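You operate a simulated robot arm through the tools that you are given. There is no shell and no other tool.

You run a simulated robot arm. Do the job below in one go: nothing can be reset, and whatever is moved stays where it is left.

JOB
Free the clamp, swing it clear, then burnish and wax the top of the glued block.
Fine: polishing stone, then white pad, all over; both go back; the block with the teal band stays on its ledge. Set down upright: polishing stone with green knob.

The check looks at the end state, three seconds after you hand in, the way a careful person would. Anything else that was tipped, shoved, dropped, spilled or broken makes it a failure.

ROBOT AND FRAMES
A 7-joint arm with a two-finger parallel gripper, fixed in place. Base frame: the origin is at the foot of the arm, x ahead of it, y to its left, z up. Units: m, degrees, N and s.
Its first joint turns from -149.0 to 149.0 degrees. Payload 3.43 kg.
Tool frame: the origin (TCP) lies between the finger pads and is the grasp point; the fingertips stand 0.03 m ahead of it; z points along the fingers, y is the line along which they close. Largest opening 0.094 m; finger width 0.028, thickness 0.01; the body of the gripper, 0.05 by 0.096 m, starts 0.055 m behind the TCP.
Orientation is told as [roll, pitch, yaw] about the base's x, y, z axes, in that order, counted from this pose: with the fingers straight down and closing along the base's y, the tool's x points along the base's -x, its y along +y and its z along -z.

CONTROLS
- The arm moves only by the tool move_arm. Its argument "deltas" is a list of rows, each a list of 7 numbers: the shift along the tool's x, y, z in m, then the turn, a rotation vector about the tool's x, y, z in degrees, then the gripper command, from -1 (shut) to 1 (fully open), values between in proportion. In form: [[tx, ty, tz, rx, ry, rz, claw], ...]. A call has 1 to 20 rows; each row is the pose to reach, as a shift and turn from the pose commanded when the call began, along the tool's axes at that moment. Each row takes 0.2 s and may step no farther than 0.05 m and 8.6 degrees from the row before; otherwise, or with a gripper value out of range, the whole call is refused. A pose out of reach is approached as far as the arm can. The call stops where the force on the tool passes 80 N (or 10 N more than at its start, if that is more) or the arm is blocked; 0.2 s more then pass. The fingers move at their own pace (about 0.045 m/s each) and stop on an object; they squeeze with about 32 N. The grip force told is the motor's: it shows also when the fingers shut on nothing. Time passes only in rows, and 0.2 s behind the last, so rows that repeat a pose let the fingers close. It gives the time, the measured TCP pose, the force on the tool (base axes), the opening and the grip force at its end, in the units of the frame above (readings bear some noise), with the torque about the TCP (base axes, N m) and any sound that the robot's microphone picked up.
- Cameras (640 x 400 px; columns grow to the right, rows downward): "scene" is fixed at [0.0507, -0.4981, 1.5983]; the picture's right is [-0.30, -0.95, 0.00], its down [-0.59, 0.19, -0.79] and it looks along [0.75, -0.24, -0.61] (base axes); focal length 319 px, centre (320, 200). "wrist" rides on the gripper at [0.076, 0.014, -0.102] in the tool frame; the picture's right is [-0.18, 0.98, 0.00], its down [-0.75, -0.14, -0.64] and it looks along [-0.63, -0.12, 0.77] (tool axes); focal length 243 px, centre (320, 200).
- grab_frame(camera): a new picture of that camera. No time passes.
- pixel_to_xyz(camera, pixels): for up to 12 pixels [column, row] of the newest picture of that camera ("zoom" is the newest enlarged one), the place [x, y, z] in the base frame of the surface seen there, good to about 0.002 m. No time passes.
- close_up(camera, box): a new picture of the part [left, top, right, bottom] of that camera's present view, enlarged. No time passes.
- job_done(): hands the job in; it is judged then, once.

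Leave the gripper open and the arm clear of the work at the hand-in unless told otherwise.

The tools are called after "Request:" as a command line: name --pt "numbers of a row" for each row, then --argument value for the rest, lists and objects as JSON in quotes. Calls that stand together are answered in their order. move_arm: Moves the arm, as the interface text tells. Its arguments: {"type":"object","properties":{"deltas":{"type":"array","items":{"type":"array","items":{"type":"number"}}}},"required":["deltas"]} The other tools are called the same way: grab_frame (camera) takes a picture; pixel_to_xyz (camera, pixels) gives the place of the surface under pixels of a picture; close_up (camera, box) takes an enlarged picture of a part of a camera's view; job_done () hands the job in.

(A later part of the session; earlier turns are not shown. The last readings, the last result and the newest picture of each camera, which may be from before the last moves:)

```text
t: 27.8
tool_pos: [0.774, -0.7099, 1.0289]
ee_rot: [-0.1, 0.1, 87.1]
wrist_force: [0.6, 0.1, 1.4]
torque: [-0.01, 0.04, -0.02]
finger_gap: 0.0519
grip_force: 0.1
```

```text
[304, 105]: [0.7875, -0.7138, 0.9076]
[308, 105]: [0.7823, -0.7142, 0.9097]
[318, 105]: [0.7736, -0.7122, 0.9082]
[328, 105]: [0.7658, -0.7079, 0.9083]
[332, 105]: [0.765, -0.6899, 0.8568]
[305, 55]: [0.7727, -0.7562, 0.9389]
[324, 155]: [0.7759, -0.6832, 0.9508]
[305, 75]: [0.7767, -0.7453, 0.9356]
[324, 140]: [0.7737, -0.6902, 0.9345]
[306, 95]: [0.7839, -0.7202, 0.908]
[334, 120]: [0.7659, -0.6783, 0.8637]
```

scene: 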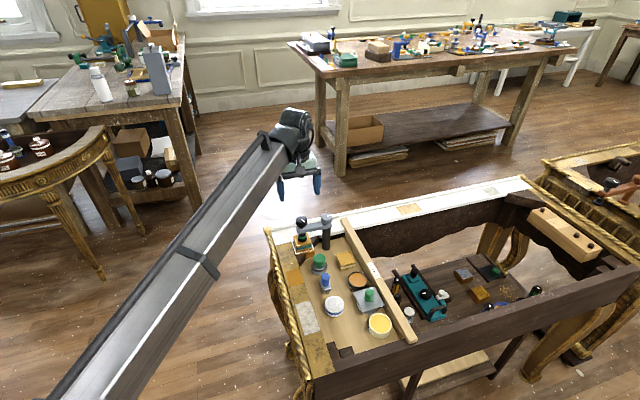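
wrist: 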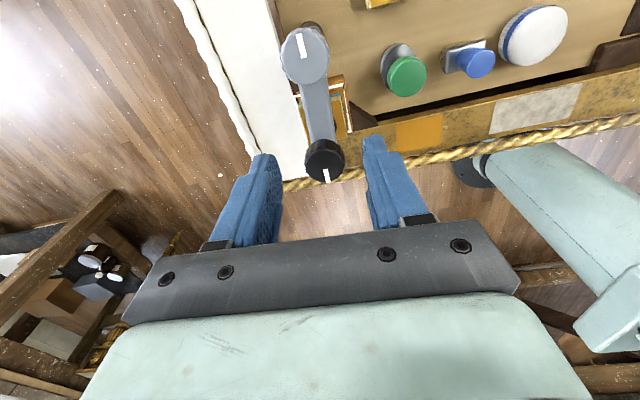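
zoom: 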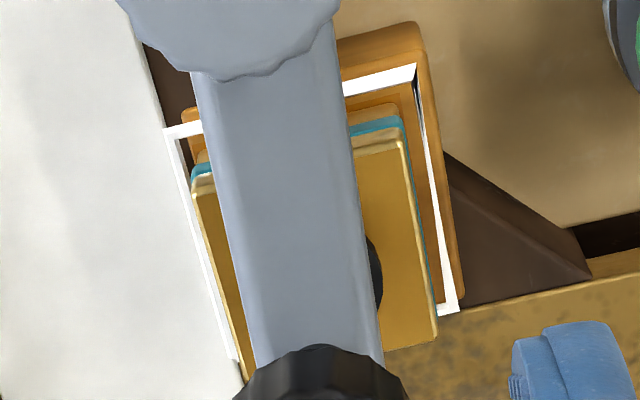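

The bar spans x≈0.764–0.788, z 0.893–0.908. I'll lower the open fingers around it (tips at z≈0.882, above the block) and narrow the gap to ~0.034 as a loose cage.

Request:
move_arm --pt "0 -0.001 0.04 0 0 0 0.1" --pt "0 -0.001 0.08 0 0 0 0.1" --pt "0 -0.001 0.1 0 0 0 0.1" --pt "0 -0.001 0.118 0 0 0 0.1" --pt "0 -0.001 0.118 0 0 0 0.1" --pt "0 -0.001 0.118 0 0 0 -0.28" --pt "0 -0.001 0.118 0 0 0 -0.28" --pt "0 -0.001 0.118 0 0 0 -0.28"

Request:
close_up --camera "scene" --box '[270, 190, 366, 250]'

```text
t: 29.6
tool_pos: [0.7766, -0.7088, 0.9108]
ee_rot: [0.0, 0.0, 87.0]
wrist_force: [-0.8, 0.2, -0.4]
torque: [-0.01, 0.01, 0.03]
finger_gap: 0.0338
grip_force: 0.1
```

```text
6.67 times, centred on (318, 220) of scene
```

zoom: 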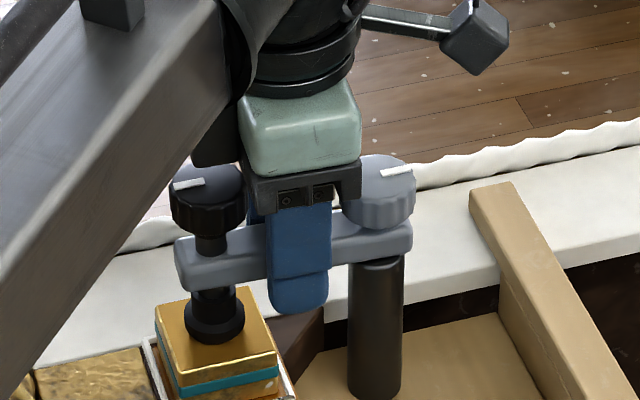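

The bar is caged. I'll nudge it toward +x along its arc (16°) and read the force to learn whether the swing is free.

Request:
move_arm --pt "0.0001 -0.0027 0 0 0 4 -0.28" --pt "0.0004 -0.0055 0 0 0 8 -0.28" --pt "0.001 -0.0082 0 0 0 12 -0.28" --pt "0.0016 -0.011 0 0 0 16 -0.28" --pt "0.0016 -0.011 0 0 0 16 -0.28"

Request:
close_up --camera "scene" --box '[270, 190, 366, 250]'

```text
t: 30.8
tool_pos: [0.7873, -0.7126, 0.9122]
ee_rot: [0.0, 0.0, 70.9]
wrist_force: [-0.5, 0.4, 0.5]
torque: [0.0, 0.0, 0.0]
finger_gap: 0.0346
grip_force: 0.6
```

```text
6.67 times, centred on (318, 220) of scene
```

zoom: 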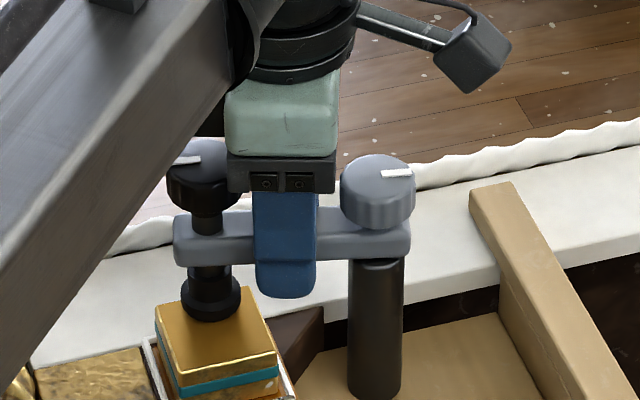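

The swing is free: the foot moved off toward the back with no resistance. I'll continue the arc to about 56°.

Request:
move_arm --pt "0.0004 -0.0055 0 0 0 8 -0.28" --pt "0.0017 -0.0111 0 0 0 16 -0.28" --pt "0.0036 -0.0163 0 0 0 24 -0.28" --pt "0.0063 -0.0211 0 0 0 32 -0.28" --pt "0.0096 -0.0256 0 0 0 40 -0.28" --pt "0.0096 -0.0256 0 0 0 40 -0.28"

Request:
close_up --camera "scene" --box '[270, 190, 366, 250]'

```text
t: 32.2
tool_pos: [0.8079, -0.7298, 0.911]
ee_rot: [0.0, 0.0, 30.7]
wrist_force: [-0.4, 1.2, 0.8]
torque: [0.02, 0.01, 0.03]
finger_gap: 0.034
grip_force: 0.4
```

```text
6.67 times, centred on (318, 220) of scene
```

zoom: 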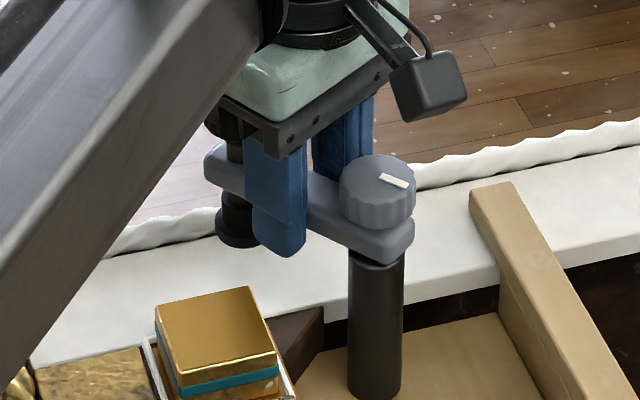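

It's tracking well. I'll swing the rest of the way until the bar points straight back (+x).

Request:
move_arm --pt "0.0004 -0.0056 0 0 0 8 -0.28" --pt "0.0017 -0.011 0 0 0 16 -0.28" --pt "0.0036 -0.0163 0 0 0 24 -0.28" --pt "0.0063 -0.0212 0 0 0 32 -0.28" --pt "0.0097 -0.0256 0 0 0 40 -0.28" --pt "0.0097 -0.0256 0 0 0 40 -0.28"

Request:
close_up --camera "scene" --box '[270, 180, 382, 250]'

```text
t: 33.6
tool_pos: [0.811, -0.7556, 0.9131]
ee_rot: [0.0, 0.1, -9.1]
wrist_force: [-2.5, 9.4, 9.2]
torque: [0.2, -0.16, 0.09]
finger_gap: 0.0385
grip_force: 5.0
```

```text
5.71 times, centred on (326, 215) of scene
```

zoom: 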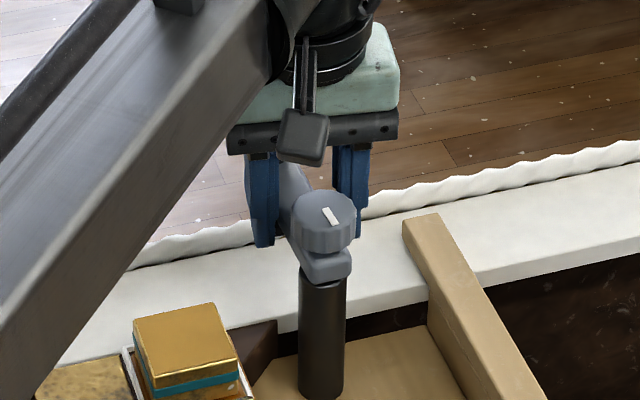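

The bar has reached its end stop pointing back, with a light 9 N contact. I'll relieve it, open the fingers and lift straight up.

Request:
move_arm --pt "0 0.004 0 0 0 0 0.1" --pt "0 0.004 0 0 0 0 0.1" --pt "0 0.004 -0.03 0 0 0 0.1" --pt "0 0.004 -0.07 0 0 0 0.1" --pt "0 0.004 -0.11 0 0 0 0.1" --pt "0 0.004 -0.14 0 0 0 0.1"

Request:
close_up --camera "scene" --box '[270, 180, 382, 250]'

Request:
grab_frame --camera "wrist"

```text
t: 35.0
tool_pos: [0.8148, -0.7536, 1.0535]
ee_rot: [-0.1, 0.0, -9.0]
wrist_force: [-0.5, 0.0, 0.8]
torque: [0.01, 0.0, 0.01]
finger_gap: 0.0518
grip_force: 0.0
```

```text
5.71 times, centred on (326, 215) of scene
```

zoom: 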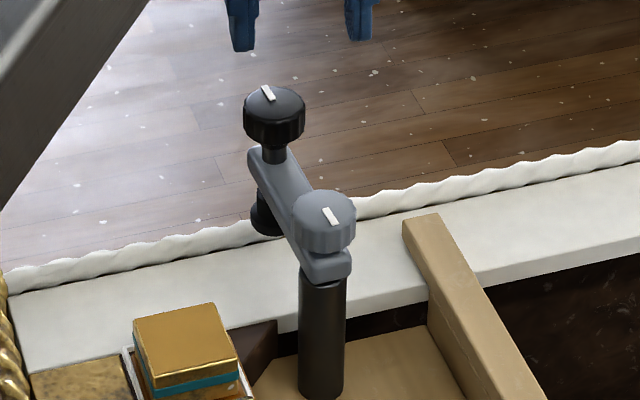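

```text
taken
```

wrist: 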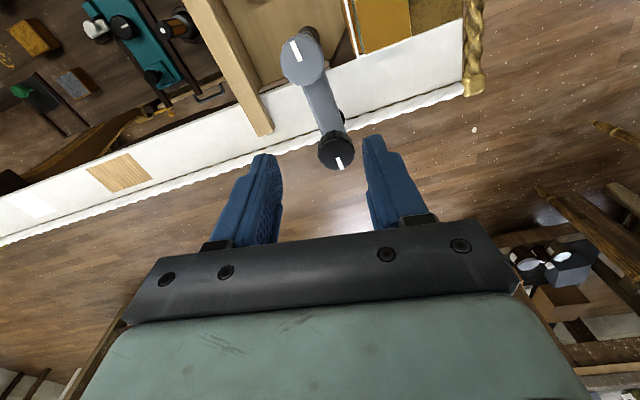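

The clamp is swung clear. I'll look closely at the block top, the stone and the pad before picking up the stone.

Request:
close_up --camera "scene" --box '[285, 225, 333, 255]'

Request:
pixel_to_xyz --camera "zoom" --pixels '[[108, 120], [295, 72], [345, 205], [155, 250], [225, 160], [160, 300], [345, 255], [160, 345], [365, 310], [400, 225]]'

Request:
close_up --camera "scene" --box '[305, 250, 337, 270]'

Request:
pixel_to_xyz --camera "zoom" --pixels '[[290, 90], [180, 100], [400, 100], [290, 20], [290, 150], [290, 200], [180, 280], [440, 220], [300, 330], [300, 370], [300, 255], [400, 180]]'

```text
13.33 times, centred on (309, 240) of scene
```

zoom: 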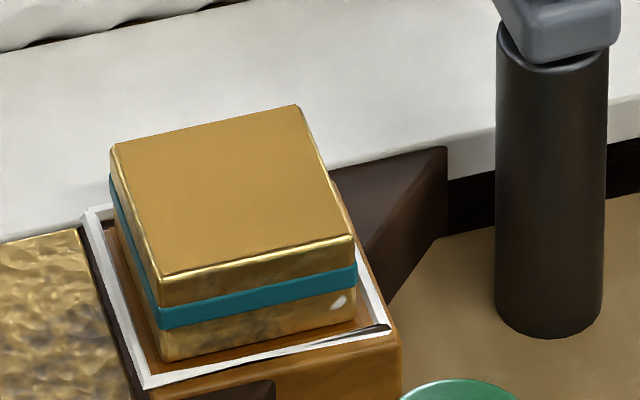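

```text
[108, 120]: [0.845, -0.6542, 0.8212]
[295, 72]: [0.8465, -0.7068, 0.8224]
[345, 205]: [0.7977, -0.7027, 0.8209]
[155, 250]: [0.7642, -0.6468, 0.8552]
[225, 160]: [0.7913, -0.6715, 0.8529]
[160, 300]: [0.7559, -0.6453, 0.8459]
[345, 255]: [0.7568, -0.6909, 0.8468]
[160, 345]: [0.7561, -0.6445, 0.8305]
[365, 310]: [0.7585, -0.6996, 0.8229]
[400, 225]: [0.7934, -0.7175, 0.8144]
```

```text
16.00 times, centred on (321, 260) of scene
```

zoom: 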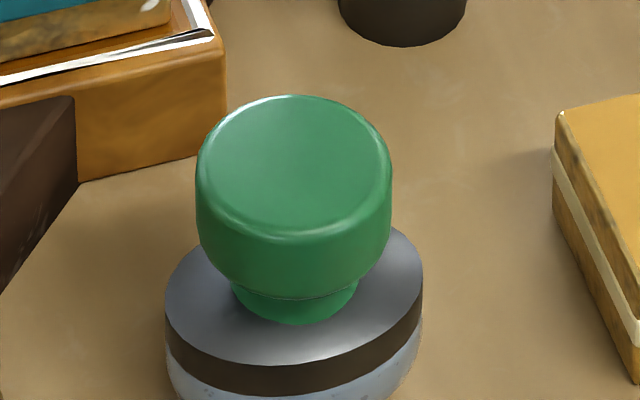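

```text
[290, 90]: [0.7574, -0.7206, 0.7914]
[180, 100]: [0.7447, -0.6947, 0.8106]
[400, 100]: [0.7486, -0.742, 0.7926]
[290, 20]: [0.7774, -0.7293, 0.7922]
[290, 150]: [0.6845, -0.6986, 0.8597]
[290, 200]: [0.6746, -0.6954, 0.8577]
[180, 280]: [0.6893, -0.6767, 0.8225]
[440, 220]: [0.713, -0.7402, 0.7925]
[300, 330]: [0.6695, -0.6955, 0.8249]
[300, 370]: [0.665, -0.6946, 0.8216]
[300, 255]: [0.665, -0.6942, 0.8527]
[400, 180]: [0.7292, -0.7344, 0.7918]
```

The block top is plain gold and the stone's knob is centred near (0.682,-0.699) with its top at 0.859. I'll move above the stone with yaw 0 at z=1.0 and look from above.

Request:
move_arm --pt "0.034 0.0085 0.0 0 0 -2 0.3" --pt "0.068 0.017 0.013 0 0 -5 0.3" --pt "0.103 0.025 0.03 0 0 -7 0.3" --pt "0.137 0.0338 0.052 0 0 -9 0.3" --pt "0.137 0.0338 0.052 0 0 -9 0.3"

Request:
grab_frame --camera "wrist"

```text
t: 36.2
tool_pos: [0.6837, -0.7004, 0.9977]
ee_rot: [0.0, 0.0, 0.0]
wrist_force: [-0.4, 0.7, -0.1]
torque: [0.05, -0.01, -0.01]
finger_gap: 0.061
grip_force: 0.0
```

```text
taken
```

wrist: 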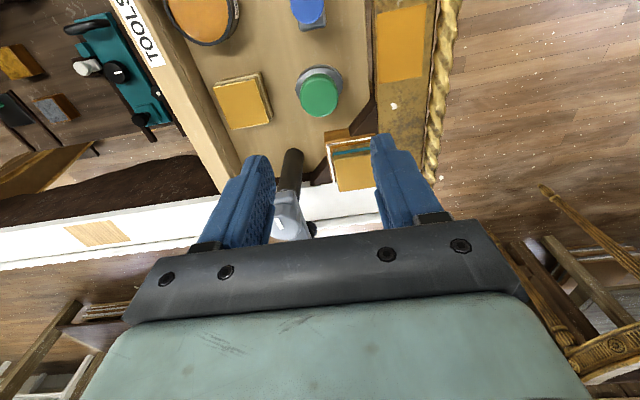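

Request:
close_up --camera "wrist" --box '[270, 50, 366, 110]'

Request:
pixel_to_xyz --camera "zoom" --pixels '[[330, 300], [330, 200], [330, 400], [220, 310], [450, 290], [330, 250], [230, 170], [490, 200], [300, 110], [200, 280], [490, 260], [450, 350]]'

Request:
close_up --camera "wrist" --box '[160, 0, 352, 120]'

```text
6.67 times, centred on (318, 80) of wrist
```

zoom: 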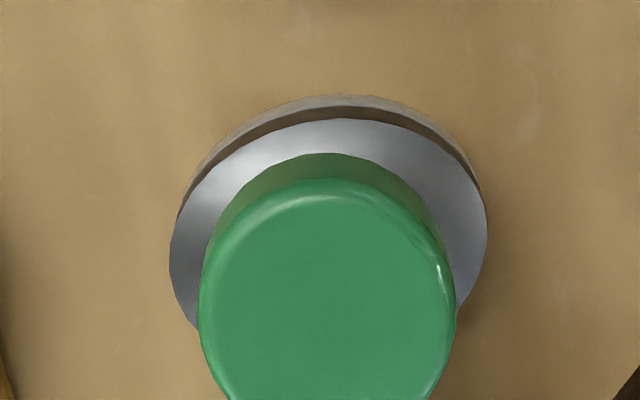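

```text
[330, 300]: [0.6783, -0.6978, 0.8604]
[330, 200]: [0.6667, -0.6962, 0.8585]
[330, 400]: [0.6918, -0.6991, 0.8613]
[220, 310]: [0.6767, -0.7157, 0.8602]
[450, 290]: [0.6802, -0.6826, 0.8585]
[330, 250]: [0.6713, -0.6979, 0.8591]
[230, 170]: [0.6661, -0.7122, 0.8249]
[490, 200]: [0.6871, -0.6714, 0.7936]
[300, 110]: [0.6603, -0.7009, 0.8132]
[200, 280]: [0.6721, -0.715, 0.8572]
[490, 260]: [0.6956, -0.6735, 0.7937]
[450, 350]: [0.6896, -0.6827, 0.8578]
```

```text
3.33 times, centred on (256, 60) of wrist
```

zoom: 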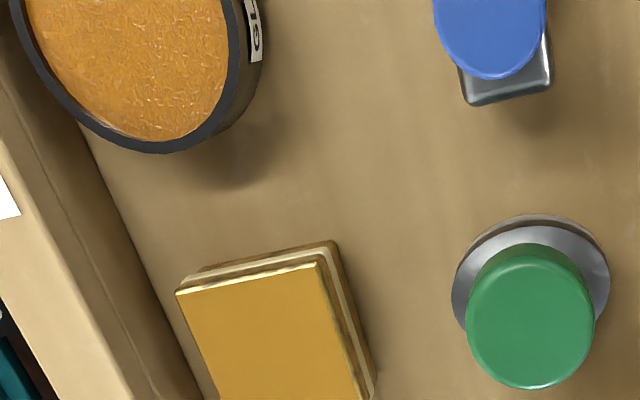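

The knob is centred at (0.6825,-0.6995), top at 0.860, and the disc top is at 0.825. I'll descend with open fingers to TCP z=0.859 (tips at 0.829, just above the disc) and grip the green knob.

Request:
move_arm --pt "0 0 0.04 0 0 0 0.3" --pt "-0.0005 -0.0005 0.085 0 0 0 0.3" --pt "-0.0005 -0.0005 0.12 0 0 0 0.3" --pt "-0.0005 -0.0005 0.141 0 0 0 0.3" --pt "-0.0005 -0.0005 0.141 0 0 0 0.3"

Request:
close_up --camera "scene" --box '[280, 225, 360, 275]'

```text
t: 37.4
tool_pos: [0.6825, -0.6988, 0.8585]
ee_rot: [0.0, 0.0, 0.0]
wrist_force: [0.2, -0.1, 0.6]
torque: [-0.01, 0.02, 0.02]
finger_gap: 0.0611
grip_force: 0.1
```

```text
8.00 times, centred on (320, 250) of scene
```

zoom: 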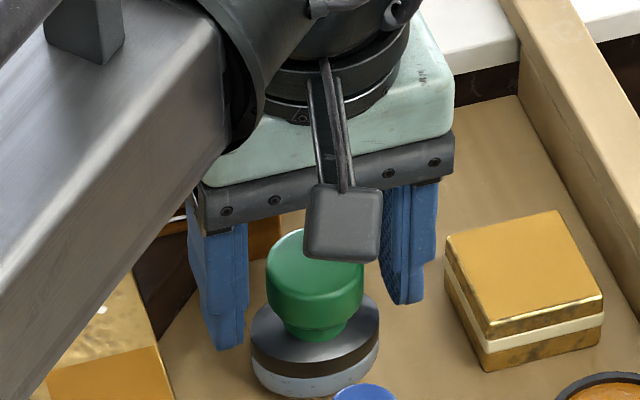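

The fingers straddle the green knob. I'll close and hold.

Request:
move_arm --pt "0 0 0 0 0 0 -1" --pt "0 0 0 0 0 0 -1" --pt "0 0 0 0 0 0 -1" --pt "0 0 0 0 0 0 -1"

```text
t: 38.4
tool_pos: [0.6826, -0.6988, 0.8577]
ee_rot: [0.0, 0.0, -0.1]
wrist_force: [1.4, 0.4, 1.7]
torque: [-0.03, 0.0, -0.02]
finger_gap: 0.0368
grip_force: 31.7
```

Gripped at 0.0368 m. I'll lift 10 cm straight up.

Request:
move_arm --pt "0 0 -0.01 0 0 0 -1" --pt "0 0 -0.03 0 0 0 -1" --pt "0 0 -0.06 0 0 0 -1" --pt "0 0 -0.1 0 0 0 -1" --pt "0 0 -0.1 0 0 0 -1"

Request:
close_up --camera "scene" --box '[280, 205, 360, 255]'

```text
t: 39.6
tool_pos: [0.6828, -0.6982, 0.9569]
ee_rot: [-0.1, 0.0, 0.0]
wrist_force: [0.3, -0.1, -1.7]
torque: [-0.02, -0.04, 0.04]
finger_gap: 0.0371
grip_force: 31.6
```

```text
8.00 times, centred on (320, 230) of scene
```

zoom: 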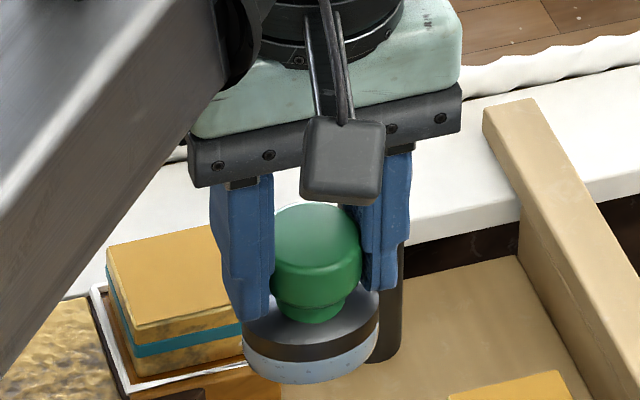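

The stone is held level. I'll carry it to above the block centre (0.7785,-0.6705), keeping its base at ~0.89.

Request:
move_arm --pt "-0.03 0.009 0 0 0 0 -1" --pt "-0.065 0.02 0 0 0 0 -1" --pt "-0.096 0.029 0 0 0 0 -1" --pt "-0.096 0.029 0.015 0 0 0 -1" --pt "-0.096 0.029 0.028 0 0 0 -1" --pt "-0.096 0.029 0.033 0 0 0 -1" --pt "-0.096 0.029 0.033 0 0 0 -1"

Request:
close_up --camera "scene" --box '[280, 205, 360, 255]'

Request:
close_up --camera "wrist" --box '[200, 40, 440, 190]'

```text
t: 41.2
tool_pos: [0.7785, -0.6692, 0.9257]
ee_rot: [0.0, 0.0, 0.0]
wrist_force: [-0.6, -0.2, -0.3]
torque: [-0.04, 0.02, 0.0]
finger_gap: 0.0371
grip_force: 32.3
```

```text
8.00 times, centred on (320, 230) of scene
```

zoom: 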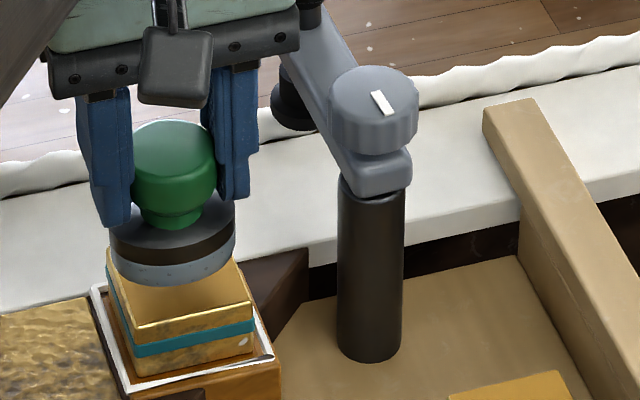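

```text
2.67 times, centred on (320, 115) of wrist
```

zoom: 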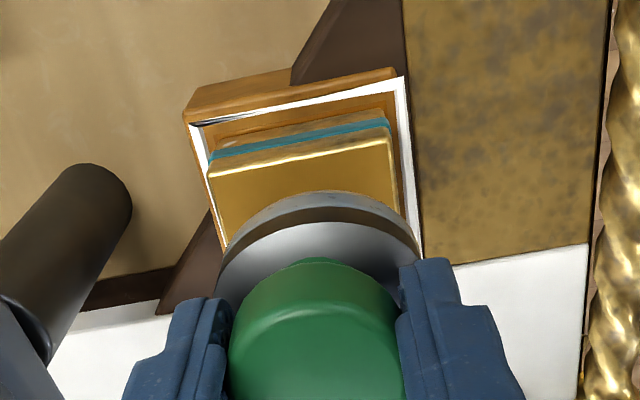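

The stone is ~6 mm above the block centre. I'll lower it in small steps and watch the vertical force.

Request:
move_arm --pt "0 0 0.003 0 0 0 -1" --pt "0 0 0.005 0 0 0 -1" --pt "0 0 0.006 0 0 0 -1" --pt "0 0 0.006 0 0 0 -1"

```text
t: 42.2
tool_pos: [0.7797, -0.6702, 0.9198]
ee_rot: [-0.1, 0.1, 0.0]
wrist_force: [-0.8, -0.5, 3.5]
torque: [-0.02, 0.07, 0.0]
finger_gap: 0.037
grip_force: 32.2
```

Contact at about 5 N. I'll rub the stone in a raster over the whole top (offsets ±12 mm, disc radius 24 mm) with light pressure.

Request:
move_arm --pt "0 0 0.0003 0 0 0 -1" --pt "0.006 -0.006 0.0003 0 0 0 -1" --pt "0.012 -0.012 0.0003 0 0 0 -1" --pt "0.012 0 0.0003 0 0 0 -1" --pt "0.012 0.012 0.0003 0 0 0 -1" --pt "0.006 0.012 0.0003 0 0 0 -1" --pt "0.006 0 0.0003 0 0 0 -1" --pt "0.006 -0.012 0.0003 0 0 0 -1" --pt "0 -0.012 0.0003 0 0 0 -1" --pt "0 0 0.0003 0 0 0 -1" --pt "0 0.012 0.0003 0 0 0 -1" --pt "-0.006 0.012 0.0003 0 0 0 -1" --pt "-0.006 0 0.0003 0 0 0 -1" --pt "-0.006 -0.012 0.0003 0 0 0 -1" --pt "-0.012 -0.012 0.0003 0 0 0 -1" --pt "-0.012 0 0.0003 0 0 0 -1" --pt "-0.012 0.012 0.0003 0 0 0 -1" --pt "-0.006 0.006 0.0003 0 0 0 -1" --pt "0 0 0.0003 0 0 0 -1" --pt "0 0 0.0003 0 0 0 -1"

Request:
close_up --camera "scene" --box '[280, 205, 360, 255]'

```text
t: 46.4
tool_pos: [0.78, -0.6695, 0.9201]
ee_rot: [0.0, 0.0, 0.0]
wrist_force: [2.0, 3.6, 9.8]
torque: [0.28, -0.19, -0.03]
finger_gap: 0.0368
grip_force: 32.0
```

```text
8.00 times, centred on (320, 230) of scene
```

zoom: 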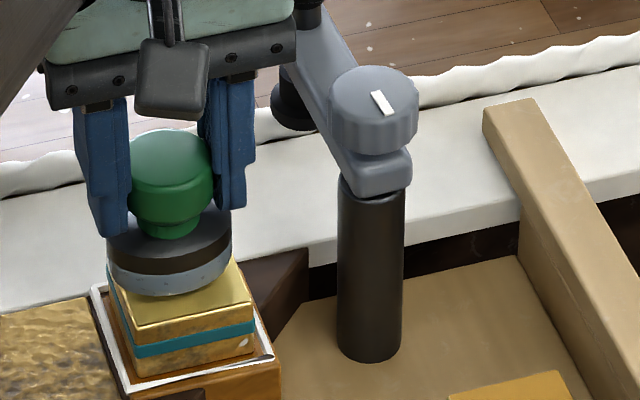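

The top looks brighter already. I'll make a second pass crosswise with slightly wider offsets.

Request:
move_arm --pt "0.007 -0.008 0 0 0 0 -1" --pt "0.015 -0.015 0 0 0 0 -1" --pt "0 -0.015 0 0 0 0 -1" --pt "-0.015 -0.015 0 0 0 0 -1" --pt "-0.015 -0.008 0 0 0 0 -1" --pt "0 -0.008 0 0 0 0 -1" --pt "0.015 -0.008 0 0 0 0 -1" --pt "0.015 0 0 0 0 0 -1" --pt "0 0 0 0 0 0 -1" --pt "-0.015 0 0 0 0 0 -1" --pt "-0.015 0.008 0 0 0 0 -1" --pt "0 0.008 0 0 0 0 -1" --pt "0.015 0.008 0 0 0 0 -1" --pt "0.015 0.015 0 0 0 0 -1" --pt "0 0.015 0 0 0 0 -1" --pt "-0.015 0.015 0 0 0 0 -1" --pt "-0.008 0.008 0 0 0 0 -1" --pt "0 0 0 0 0 0 -1" --pt "0 0 -0.01 0 0 0 -1" --pt "0 0 -0.035 0 0 0 -1"

Request:
close_up --camera "scene" --box '[285, 225, 333, 255]'

Request:
close_up --camera "wrist" --box '[200, 20, 440, 170]'

```text
t: 50.6
tool_pos: [0.7798, -0.6671, 0.9537]
ee_rot: [0.0, 0.0, 0.0]
wrist_force: [0.9, -0.4, -0.6]
torque: [0.08, -0.04, 0.01]
finger_gap: 0.037
grip_force: 32.2
```

```text
13.33 times, centred on (309, 240) of scene
```

zoom: 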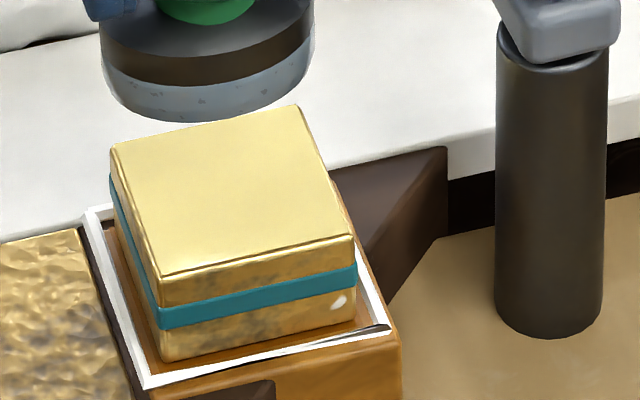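

```text
2.67 times, centred on (320, 95) of wrist
```

zoom: 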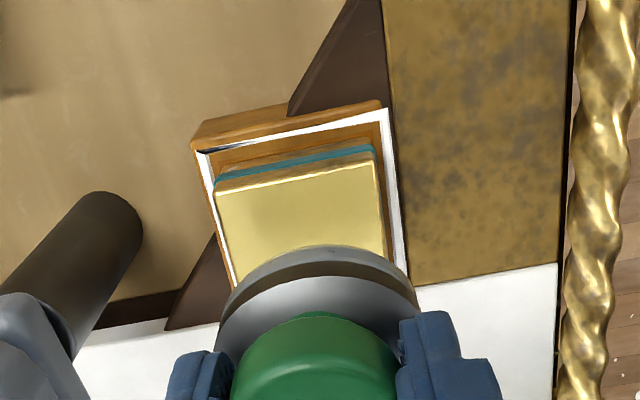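

The whole top is now evenly bright. I'll take the stone back over its original spot (0.6825,-0.6995).

Request:
move_arm --pt "0 0 -0.006 0 0 0 -1" --pt "0.03 -0.009 -0.006 0 0 0 -1" --pt "0.065 -0.02 -0.006 0 0 0 -1" --pt "0.096 -0.029 -0.005 0 0 0 -1" --pt "0.096 -0.029 0.03 0 0 0 -1" --pt "0.096 -0.029 0.065 0 0 0 -1" --pt "0.096 -0.029 0.085 0 0 0 -1" --pt "0.096 -0.029 0.09 0 0 0 -1" --pt "0.096 -0.029 0.09 0 0 0 -1"

Request:
close_up --camera "scene" --box '[280, 235, 360, 285]'

```text
t: 52.6
tool_pos: [0.6837, -0.6973, 0.8641]
ee_rot: [0.0, 0.0, 0.0]
wrist_force: [0.3, 0.4, -0.8]
torque: [0.0, 0.02, 0.01]
finger_gap: 0.0371
grip_force: 31.9
```

```text
8.00 times, centred on (320, 260) of scene
```

zoom: 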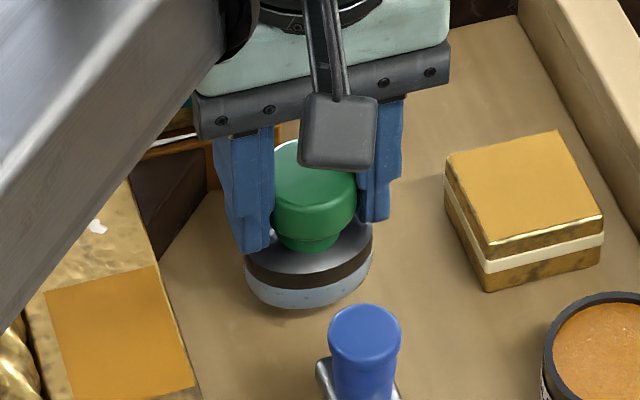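

It is about 5 mm above the tray. I'll lower it gently until touch.

Request:
move_arm --pt "0 0 0.003 0 0 0 -1" --pt "0 0 0.0045 0 0 0 -1" --pt "0 0 0.0055 0 0 0 -1" --pt "0 0 0.0055 0 0 0 -1"

```text
t: 53.6
tool_pos: [0.6832, -0.6974, 0.8583]
ee_rot: [0.0, 0.0, 0.0]
wrist_force: [1.0, 0.1, -0.7]
torque: [0.0, -0.01, 0.03]
finger_gap: 0.0372
grip_force: 31.7
```

No clear contact yet. I'll go 1 mm lower.

Request:
move_arm --pt "0 0 0.0005 0 0 0 -1" --pt "0 0 0.001 0 0 0 -1" --pt "0 0 0.001 0 0 0 -1"

```text
t: 54.4
tool_pos: [0.6828, -0.6975, 0.8587]
ee_rot: [0.0, -0.2, 0.0]
wrist_force: [0.8, -1.7, 7.1]
torque: [-0.08, 0.03, 0.03]
finger_gap: 0.037
grip_force: 32.3
```

The stone now rests on the tray (7 N). I'll open the fingers to 0.061 and rise straight up.

Request:
move_arm --pt "0 0 -0.0005 0 0 0 0.3" --pt "0 0 -0.0005 0 0 0 0.3" --pt "0 0 -0.0005 0 0 0 0.3" --pt "0 0 -0.03 0 0 0 0.3" --pt "0 0 -0.07 0 0 0 0.3" --pt "0 0 -0.11 0 0 0 0.3" --pt "0 0 -0.14 0 0 0 0.3"

Request:
close_up --camera "scene" --box '[280, 235, 360, 285]'

Request:
grab_frame --camera "wrist"

```text
t: 56.0
tool_pos: [0.6832, -0.6976, 0.9988]
ee_rot: [0.0, 0.0, 0.0]
wrist_force: [0.8, -0.4, 0.3]
torque: [0.0, 0.05, 0.01]
finger_gap: 0.061
grip_force: 0.0
```

```text
8.00 times, centred on (320, 260) of scene
```

zoom: 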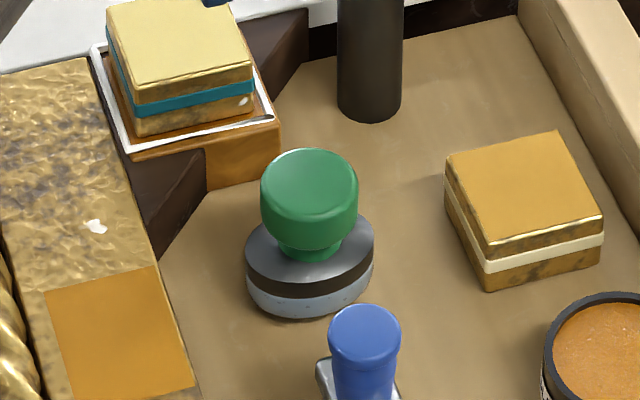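

```text
taken
```

wrist: 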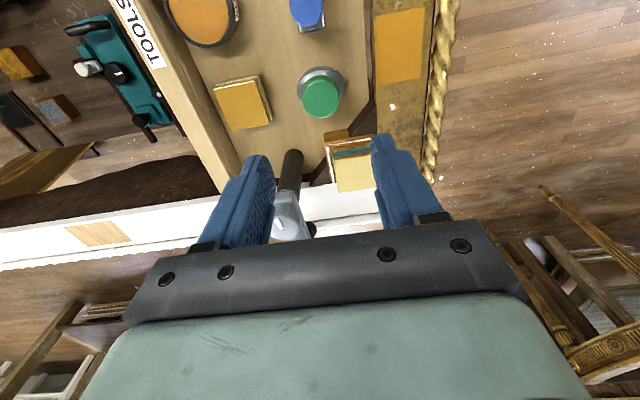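

The stone is back, upright, in its place. I'll move over the white pad at (0.537,-0.697) and look at it and the wax pot.

Request:
move_arm --pt "0.035 0 0 0 0 0 0.6" --pt "0.075 0.001 0 0 0 0 0.7" --pt "0.115 0.002 0 0 0 0 0.7" --pt "0.1455 0.0025 0 0 0 0 0.7" --pt "0.1455 0.0025 0.018 0 0 0 0.7" --pt "0.1455 0.0025 0.018 0 0 0 0.7"

Request:
grab_frame --camera "wrist"

Request:
close_up --camera "scene" --box '[310, 275, 390, 325]'

```text
t: 57.4
tool_pos: [0.5373, -0.6965, 0.9812]
ee_rot: [0.0, -0.1, 0.1]
wrist_force: [0.3, 0.4, -0.4]
torque: [-0.03, 0.01, -0.01]
finger_gap: 0.0797
grip_force: 0.1
```

```text
taken
```

wrist: 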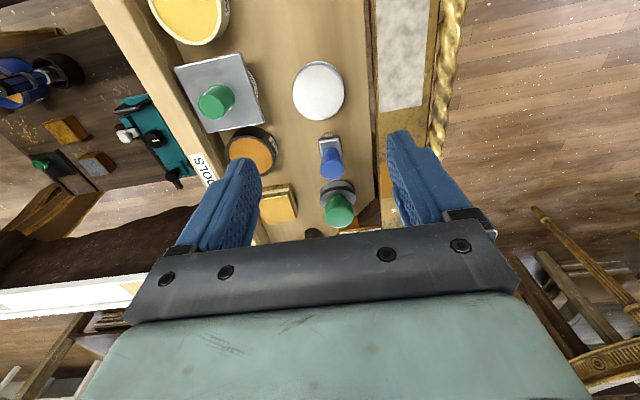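

```text
8.00 times, centred on (350, 300) of scene
```

zoom: 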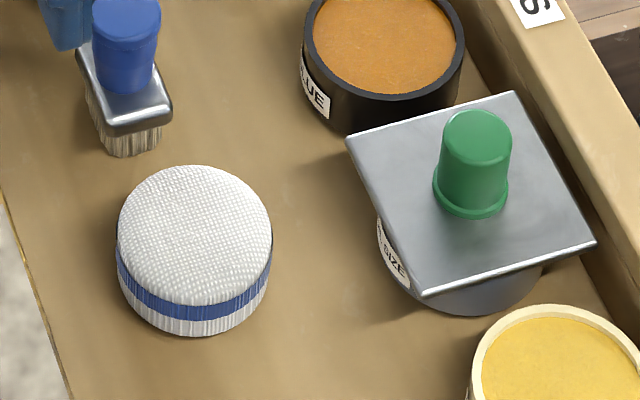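

Request:
close_up --camera "wrist" --box '[270, 50, 366, 110]'

Request:
pixel_to_xyz --camera "zoom" --pixels '[[330, 270], [160, 270], [500, 270], [330, 100], [330, 375], [330, 85], [250, 200], [400, 200]]'

Request:
close_up --camera "wrist" --box '[130, 0, 258, 80]'

Request:
pixel_to_xyz --camera "zoom" --pixels '[[290, 60], [290, 160], [440, 40], [290, 195], [120, 60], [300, 100], [290, 215], [465, 40], [20, 60], [0, 150]]'

```text
6.67 times, centred on (318, 80) of wrist
```

zoom: 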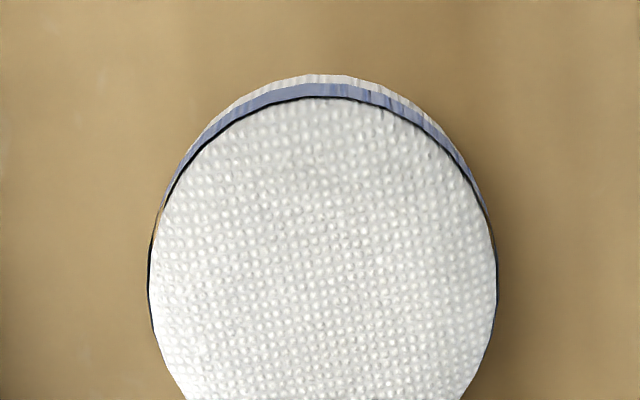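

```text
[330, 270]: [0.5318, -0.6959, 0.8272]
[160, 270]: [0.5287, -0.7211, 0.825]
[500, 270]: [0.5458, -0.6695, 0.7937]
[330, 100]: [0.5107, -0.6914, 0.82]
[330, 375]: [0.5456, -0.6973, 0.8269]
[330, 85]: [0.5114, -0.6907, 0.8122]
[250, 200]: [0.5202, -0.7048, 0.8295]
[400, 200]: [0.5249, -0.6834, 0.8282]
```

```text
5.00 times, centred on (194, 40) of wrist
```

zoom: 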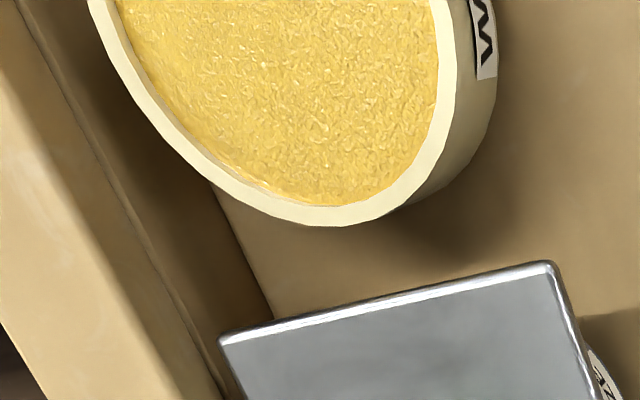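

```text
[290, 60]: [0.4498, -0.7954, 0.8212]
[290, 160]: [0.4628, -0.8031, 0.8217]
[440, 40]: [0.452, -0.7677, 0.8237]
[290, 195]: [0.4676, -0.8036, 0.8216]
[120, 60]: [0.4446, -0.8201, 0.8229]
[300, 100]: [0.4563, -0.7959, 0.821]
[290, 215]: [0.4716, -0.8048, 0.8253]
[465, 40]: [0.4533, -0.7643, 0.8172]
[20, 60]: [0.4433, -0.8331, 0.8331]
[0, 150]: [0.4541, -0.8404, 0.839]
```

The pad is centred at (0.537,-0.6965), radius ~26 mm, top 0.827. I'll descend with a 0.08 opening to TCP z=0.836 (tips at 0.806, leaving ~14 mm of pad below) and look before closing.

Request:
move_arm --pt "0 0 0.04 0 0 0 0.7" --pt "0 0.0005 0.085 0 0 0 0.7" --pt "0 0.0005 0.12 0 0 0 0.7" --pt "0 0.0005 0.144 0 0 0 0.7" --pt "0 0.0005 0.144 0 0 0 0.7"

Request:
close_up --camera "scene" --box '[290, 255, 386, 315]'

Request:
grab_frame --camera "wrist"

```text
t: 58.6
tool_pos: [0.5376, -0.6972, 0.8364]
ee_rot: [0.0, 0.0, 0.0]
wrist_force: [-0.3, -0.3, 0.7]
torque: [0.03, 0.01, 0.01]
finger_gap: 0.0799
grip_force: 0.0
```

```text
6.67 times, centred on (338, 285) of scene
```

zoom: 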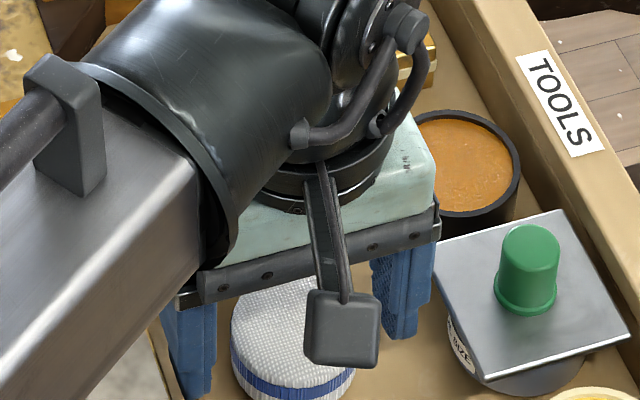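

```text
taken
```

wrist: 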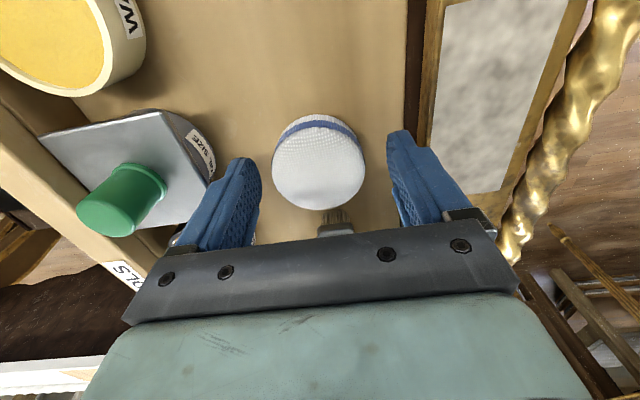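

The fingers straddle the pad cleanly. Closing now.

Request:
move_arm --pt "0 0 0 0 0 0 -1" --pt "0 0 0 0 0 0 -1" --pt "0 0 0 0 0 0 -1" --pt "0 0 0 0 0 0 -1" --pt "0 0 0 0 0 0 -1"

```text
t: 59.8
tool_pos: [0.5375, -0.6972, 0.8379]
ee_rot: [0.0, 0.0, 0.0]
wrist_force: [-0.4, 0.2, -0.3]
torque: [0.02, -0.01, 0.0]
finger_gap: 0.0514
grip_force: 32.2
```

Gripped at 0.0514 m. I'll lift 10 cm and check that it hangs level.

Request:
move_arm --pt "0 0 -0.01 0 0 0 -1" --pt "0 0 -0.03 0 0 0 -1" --pt "0 0 -0.065 0 0 0 -1" --pt "0 0 -0.11 0 0 0 -1" --pt "0 0 -0.12 0 0 0 -1" --pt "0 0 -0.12 0 0 0 -1"

Request:
close_up --camera "scene" --box '[280, 235, 376, 295]'

Request:
close_up --camera "wrist" --box '[200, 90, 440, 240]'

```text
t: 61.2
tool_pos: [0.5358, -0.6958, 0.9555]
ee_rot: [-0.1, 0.0, 0.1]
wrist_force: [-0.9, 0.4, -0.5]
torque: [-0.01, 0.01, -0.02]
finger_gap: 0.0511
grip_force: 32.1
```

```text
6.67 times, centred on (328, 265) of scene
```

zoom: 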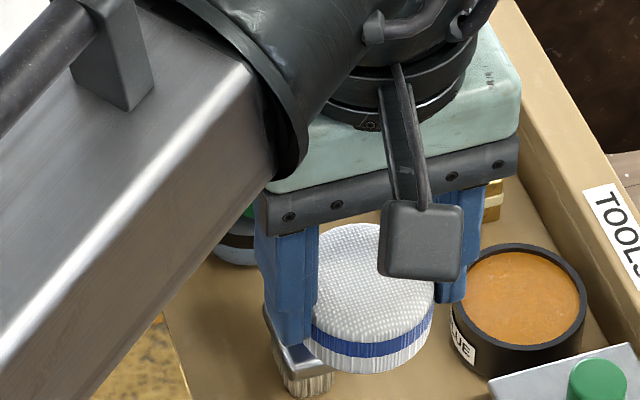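

```text
2.67 times, centred on (320, 165) of wrist
```

zoom: 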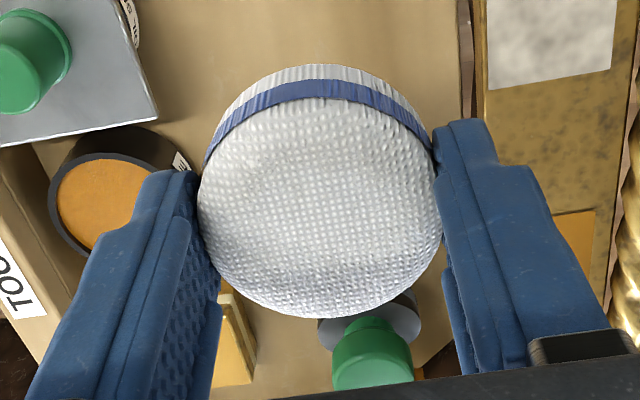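

The pad is held level. To wax, it needs wax, so I'll plan a gentle touch in the open WAX pot. I'll measure the pot's rim, wax surface, nearby rail and lid first.

Request:
close_up --camera "scene" --box '[355, 300, 411, 335]'

Request:
pixel_to_xyz --camera "zoom" --pixels '[[172, 215], [392, 300], [300, 145], [265, 352], [190, 180], [400, 250], [230, 330], [340, 350], [350, 165], [285, 250], [220, 250], [350, 250]]'

Request:
pixel_to_xyz --camera "zoom" --pixels '[[420, 330], [440, 300], [480, 370], [520, 390], [500, 250], [400, 100], [120, 60], [460, 20], [300, 395], [600, 390], [285, 200], [285, 320]]'

```text
11.43 times, centred on (383, 318) of scene
```

zoom: 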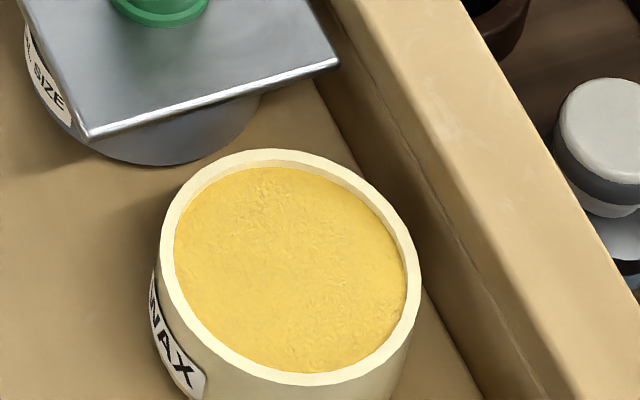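

```text
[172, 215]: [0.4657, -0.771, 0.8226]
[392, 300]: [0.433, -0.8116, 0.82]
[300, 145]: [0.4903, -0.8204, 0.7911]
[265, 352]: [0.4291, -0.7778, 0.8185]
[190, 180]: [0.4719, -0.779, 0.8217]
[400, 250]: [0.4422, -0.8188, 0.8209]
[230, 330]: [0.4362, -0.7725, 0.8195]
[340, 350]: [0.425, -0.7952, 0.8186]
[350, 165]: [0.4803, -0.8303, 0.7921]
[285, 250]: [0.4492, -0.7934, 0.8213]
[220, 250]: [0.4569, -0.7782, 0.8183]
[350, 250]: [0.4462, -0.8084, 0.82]
```

```text
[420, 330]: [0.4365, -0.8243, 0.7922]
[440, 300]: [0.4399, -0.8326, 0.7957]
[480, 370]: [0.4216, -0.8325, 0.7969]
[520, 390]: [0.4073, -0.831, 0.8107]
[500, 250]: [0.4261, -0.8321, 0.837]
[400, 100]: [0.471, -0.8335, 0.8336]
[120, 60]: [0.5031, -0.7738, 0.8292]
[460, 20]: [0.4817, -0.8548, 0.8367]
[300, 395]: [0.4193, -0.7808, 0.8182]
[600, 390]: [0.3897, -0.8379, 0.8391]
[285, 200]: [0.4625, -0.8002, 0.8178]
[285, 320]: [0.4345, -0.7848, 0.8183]
```

I'll query a ring of points on the pot's rim to fit its centre precisely.

Request:
pixel_to_xyz --camera "zoom" --pixels '[[270, 156], [330, 168], [375, 201], [405, 245], [414, 288], [400, 327], [360, 363], [300, 379], [245, 363], [197, 325], [169, 270], [190, 190]]'

Request:
pixel_to_xyz --camera "zoom" --pixels '[[270, 156], [330, 168], [375, 201], [405, 245], [414, 288], [400, 327], [360, 363], [300, 379], [245, 363], [197, 325], [169, 270], [190, 190]]'

Request:
pixel_to_xyz --camera "zoom" --pixels '[[290, 200], [340, 220], [240, 220], [290, 240], [340, 260], [240, 260], [290, 280], [340, 300], [240, 300], [290, 320], [320, 340], [270, 330]]'

```text
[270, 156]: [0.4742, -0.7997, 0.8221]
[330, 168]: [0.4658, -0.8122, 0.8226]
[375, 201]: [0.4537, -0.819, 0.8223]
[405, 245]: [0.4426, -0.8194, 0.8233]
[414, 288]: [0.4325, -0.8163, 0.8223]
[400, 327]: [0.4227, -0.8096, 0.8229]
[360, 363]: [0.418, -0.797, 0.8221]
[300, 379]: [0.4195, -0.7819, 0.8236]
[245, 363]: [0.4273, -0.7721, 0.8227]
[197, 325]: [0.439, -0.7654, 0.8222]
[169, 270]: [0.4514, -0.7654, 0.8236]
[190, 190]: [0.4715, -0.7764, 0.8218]
```

```text
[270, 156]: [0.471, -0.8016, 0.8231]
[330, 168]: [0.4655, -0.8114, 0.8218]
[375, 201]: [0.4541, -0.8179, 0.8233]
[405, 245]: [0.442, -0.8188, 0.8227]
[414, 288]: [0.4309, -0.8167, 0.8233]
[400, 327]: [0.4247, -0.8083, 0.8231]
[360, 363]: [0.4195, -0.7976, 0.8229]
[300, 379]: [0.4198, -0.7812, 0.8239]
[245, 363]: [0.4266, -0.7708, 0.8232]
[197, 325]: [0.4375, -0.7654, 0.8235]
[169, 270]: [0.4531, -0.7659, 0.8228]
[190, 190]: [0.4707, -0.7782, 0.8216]
```

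```text
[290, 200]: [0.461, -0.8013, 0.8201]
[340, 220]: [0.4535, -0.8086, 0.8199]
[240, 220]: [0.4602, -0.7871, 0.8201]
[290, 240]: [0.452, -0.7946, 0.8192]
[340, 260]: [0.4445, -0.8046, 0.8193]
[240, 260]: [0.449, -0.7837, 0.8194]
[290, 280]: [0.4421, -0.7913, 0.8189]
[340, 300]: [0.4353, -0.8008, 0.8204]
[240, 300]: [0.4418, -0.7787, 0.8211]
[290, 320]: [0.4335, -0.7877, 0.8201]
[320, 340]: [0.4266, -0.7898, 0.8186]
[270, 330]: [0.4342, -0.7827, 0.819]
```

The pot centre is (0.4463,-0.7918); its opening is barely wider than the pad, so dipping would be tight. I'll first rub the pad on the block and see from the picture whether it takes. Carrying it over the block now, well above everything.

Request:
move_arm --pt "-0.03 0.003 0 0 0 0 -1" --pt "-0.07 0.007 0 0 0 0 -1" --pt "-0.115 0.012 0 0 0 0 -1" --pt "-0.16 0.017 0 0 0 0 -1" --pt "-0.205 0.022 0 0 0 0 -1" --pt "-0.2415 0.026 0 0 0 0 -1" --pt "-0.2415 0.026 0.02 0 0 0 -1" --pt "-0.2415 0.026 0.04 0 0 0 -1" --pt "-0.2415 0.026 0.051 0 0 0 -1" --pt "-0.2415 0.026 0.051 0 0 0 -1"

Request:
close_up --camera "scene" --box '[280, 205, 360, 255]'

Request:
close_up --camera "wrist" --box '[200, 60, 440, 210]'

```text
t: 63.4
tool_pos: [0.7798, -0.6688, 0.9043]
ee_rot: [0.0, 0.0, 0.1]
wrist_force: [-0.1, -0.8, -0.6]
torque: [0.01, 0.02, -0.03]
finger_gap: 0.0513
grip_force: 31.8
```

```text
8.00 times, centred on (320, 230) of scene
```

zoom: 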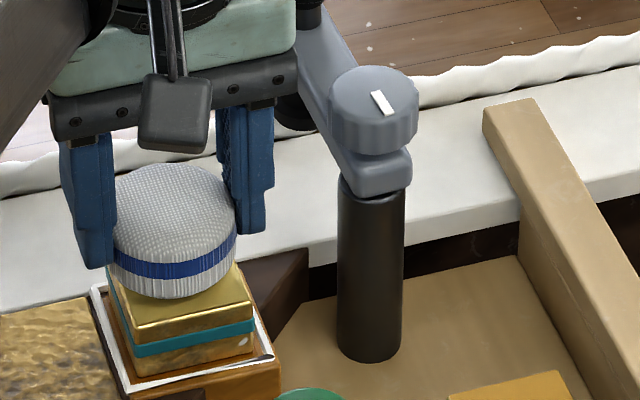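

```text
2.67 times, centred on (320, 135) of wrist
```

zoom: 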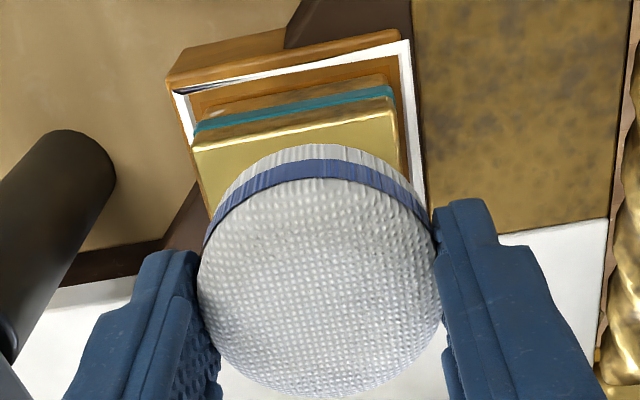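

The pad is ~7 mm above the block. I'll lower it gently to contact.

Request:
move_arm --pt "0 0 0.004 0 0 0 -1" --pt "0 0 0.006 0 0 0 -1" --pt "0 0 0.0075 0 0 0 -1" --pt "0 0 0.0075 0 0 0 -1"

```text
t: 64.4
tool_pos: [0.7784, -0.6712, 0.898]
ee_rot: [0.0, 0.0, 0.0]
wrist_force: [-1.1, 1.2, 1.5]
torque: [0.06, 0.01, -0.05]
finger_gap: 0.0516
grip_force: 32.3
```

Light touch at 1.5 N. I'll press ~0.6 mm more and rub in a raster over the whole top.

Request:
move_arm --pt "0 0 0.0006 0 0 0 -1" --pt "0.006 -0.006 0.0006 0 0 0 -1" --pt "0.012 -0.012 0.0006 0 0 0 -1" --pt "0.012 0 0.0006 0 0 0 -1" --pt "0.012 0.012 0.0006 0 0 0 -1" --pt "0.006 0.012 0.0006 0 0 0 -1" --pt "0.006 0 0.0006 0 0 0 -1" --pt "0.006 -0.012 0.0006 0 0 0 -1" --pt "0 -0.012 0.0006 0 0 0 -1" --pt "0 0 0.0006 0 0 0 -1" --pt "0 0.012 0.0006 0 0 0 -1" --pt "-0.006 0.012 0.0006 0 0 0 -1" --pt "-0.006 0 0.0006 0 0 0 -1" --pt "-0.006 -0.012 0.0006 0 0 0 -1" --pt "-0.012 -0.012 0.0006 0 0 0 -1" --pt "-0.012 0 0.0006 0 0 0 -1" --pt "-0.012 0.012 0.0006 0 0 0 -1" --pt "-0.006 0.006 0.0006 0 0 0 -1" --pt "0 0 0.0006 0 0 0 -1" --pt "0 0 0.0006 0 0 0 -1"

Request:
close_up --camera "scene" --box '[280, 205, 360, 255]'

```text
t: 68.6
tool_pos: [0.7793, -0.6689, 0.898]
ee_rot: [0.1, 0.0, -0.1]
wrist_force: [0.8, 2.0, 4.8]
torque: [0.13, -0.07, 0.02]
finger_gap: 0.0514
grip_force: 31.8
```

```text
8.00 times, centred on (320, 230) of scene
```

zoom: 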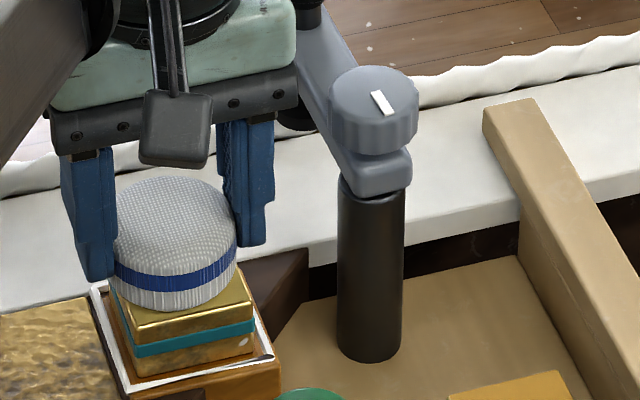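

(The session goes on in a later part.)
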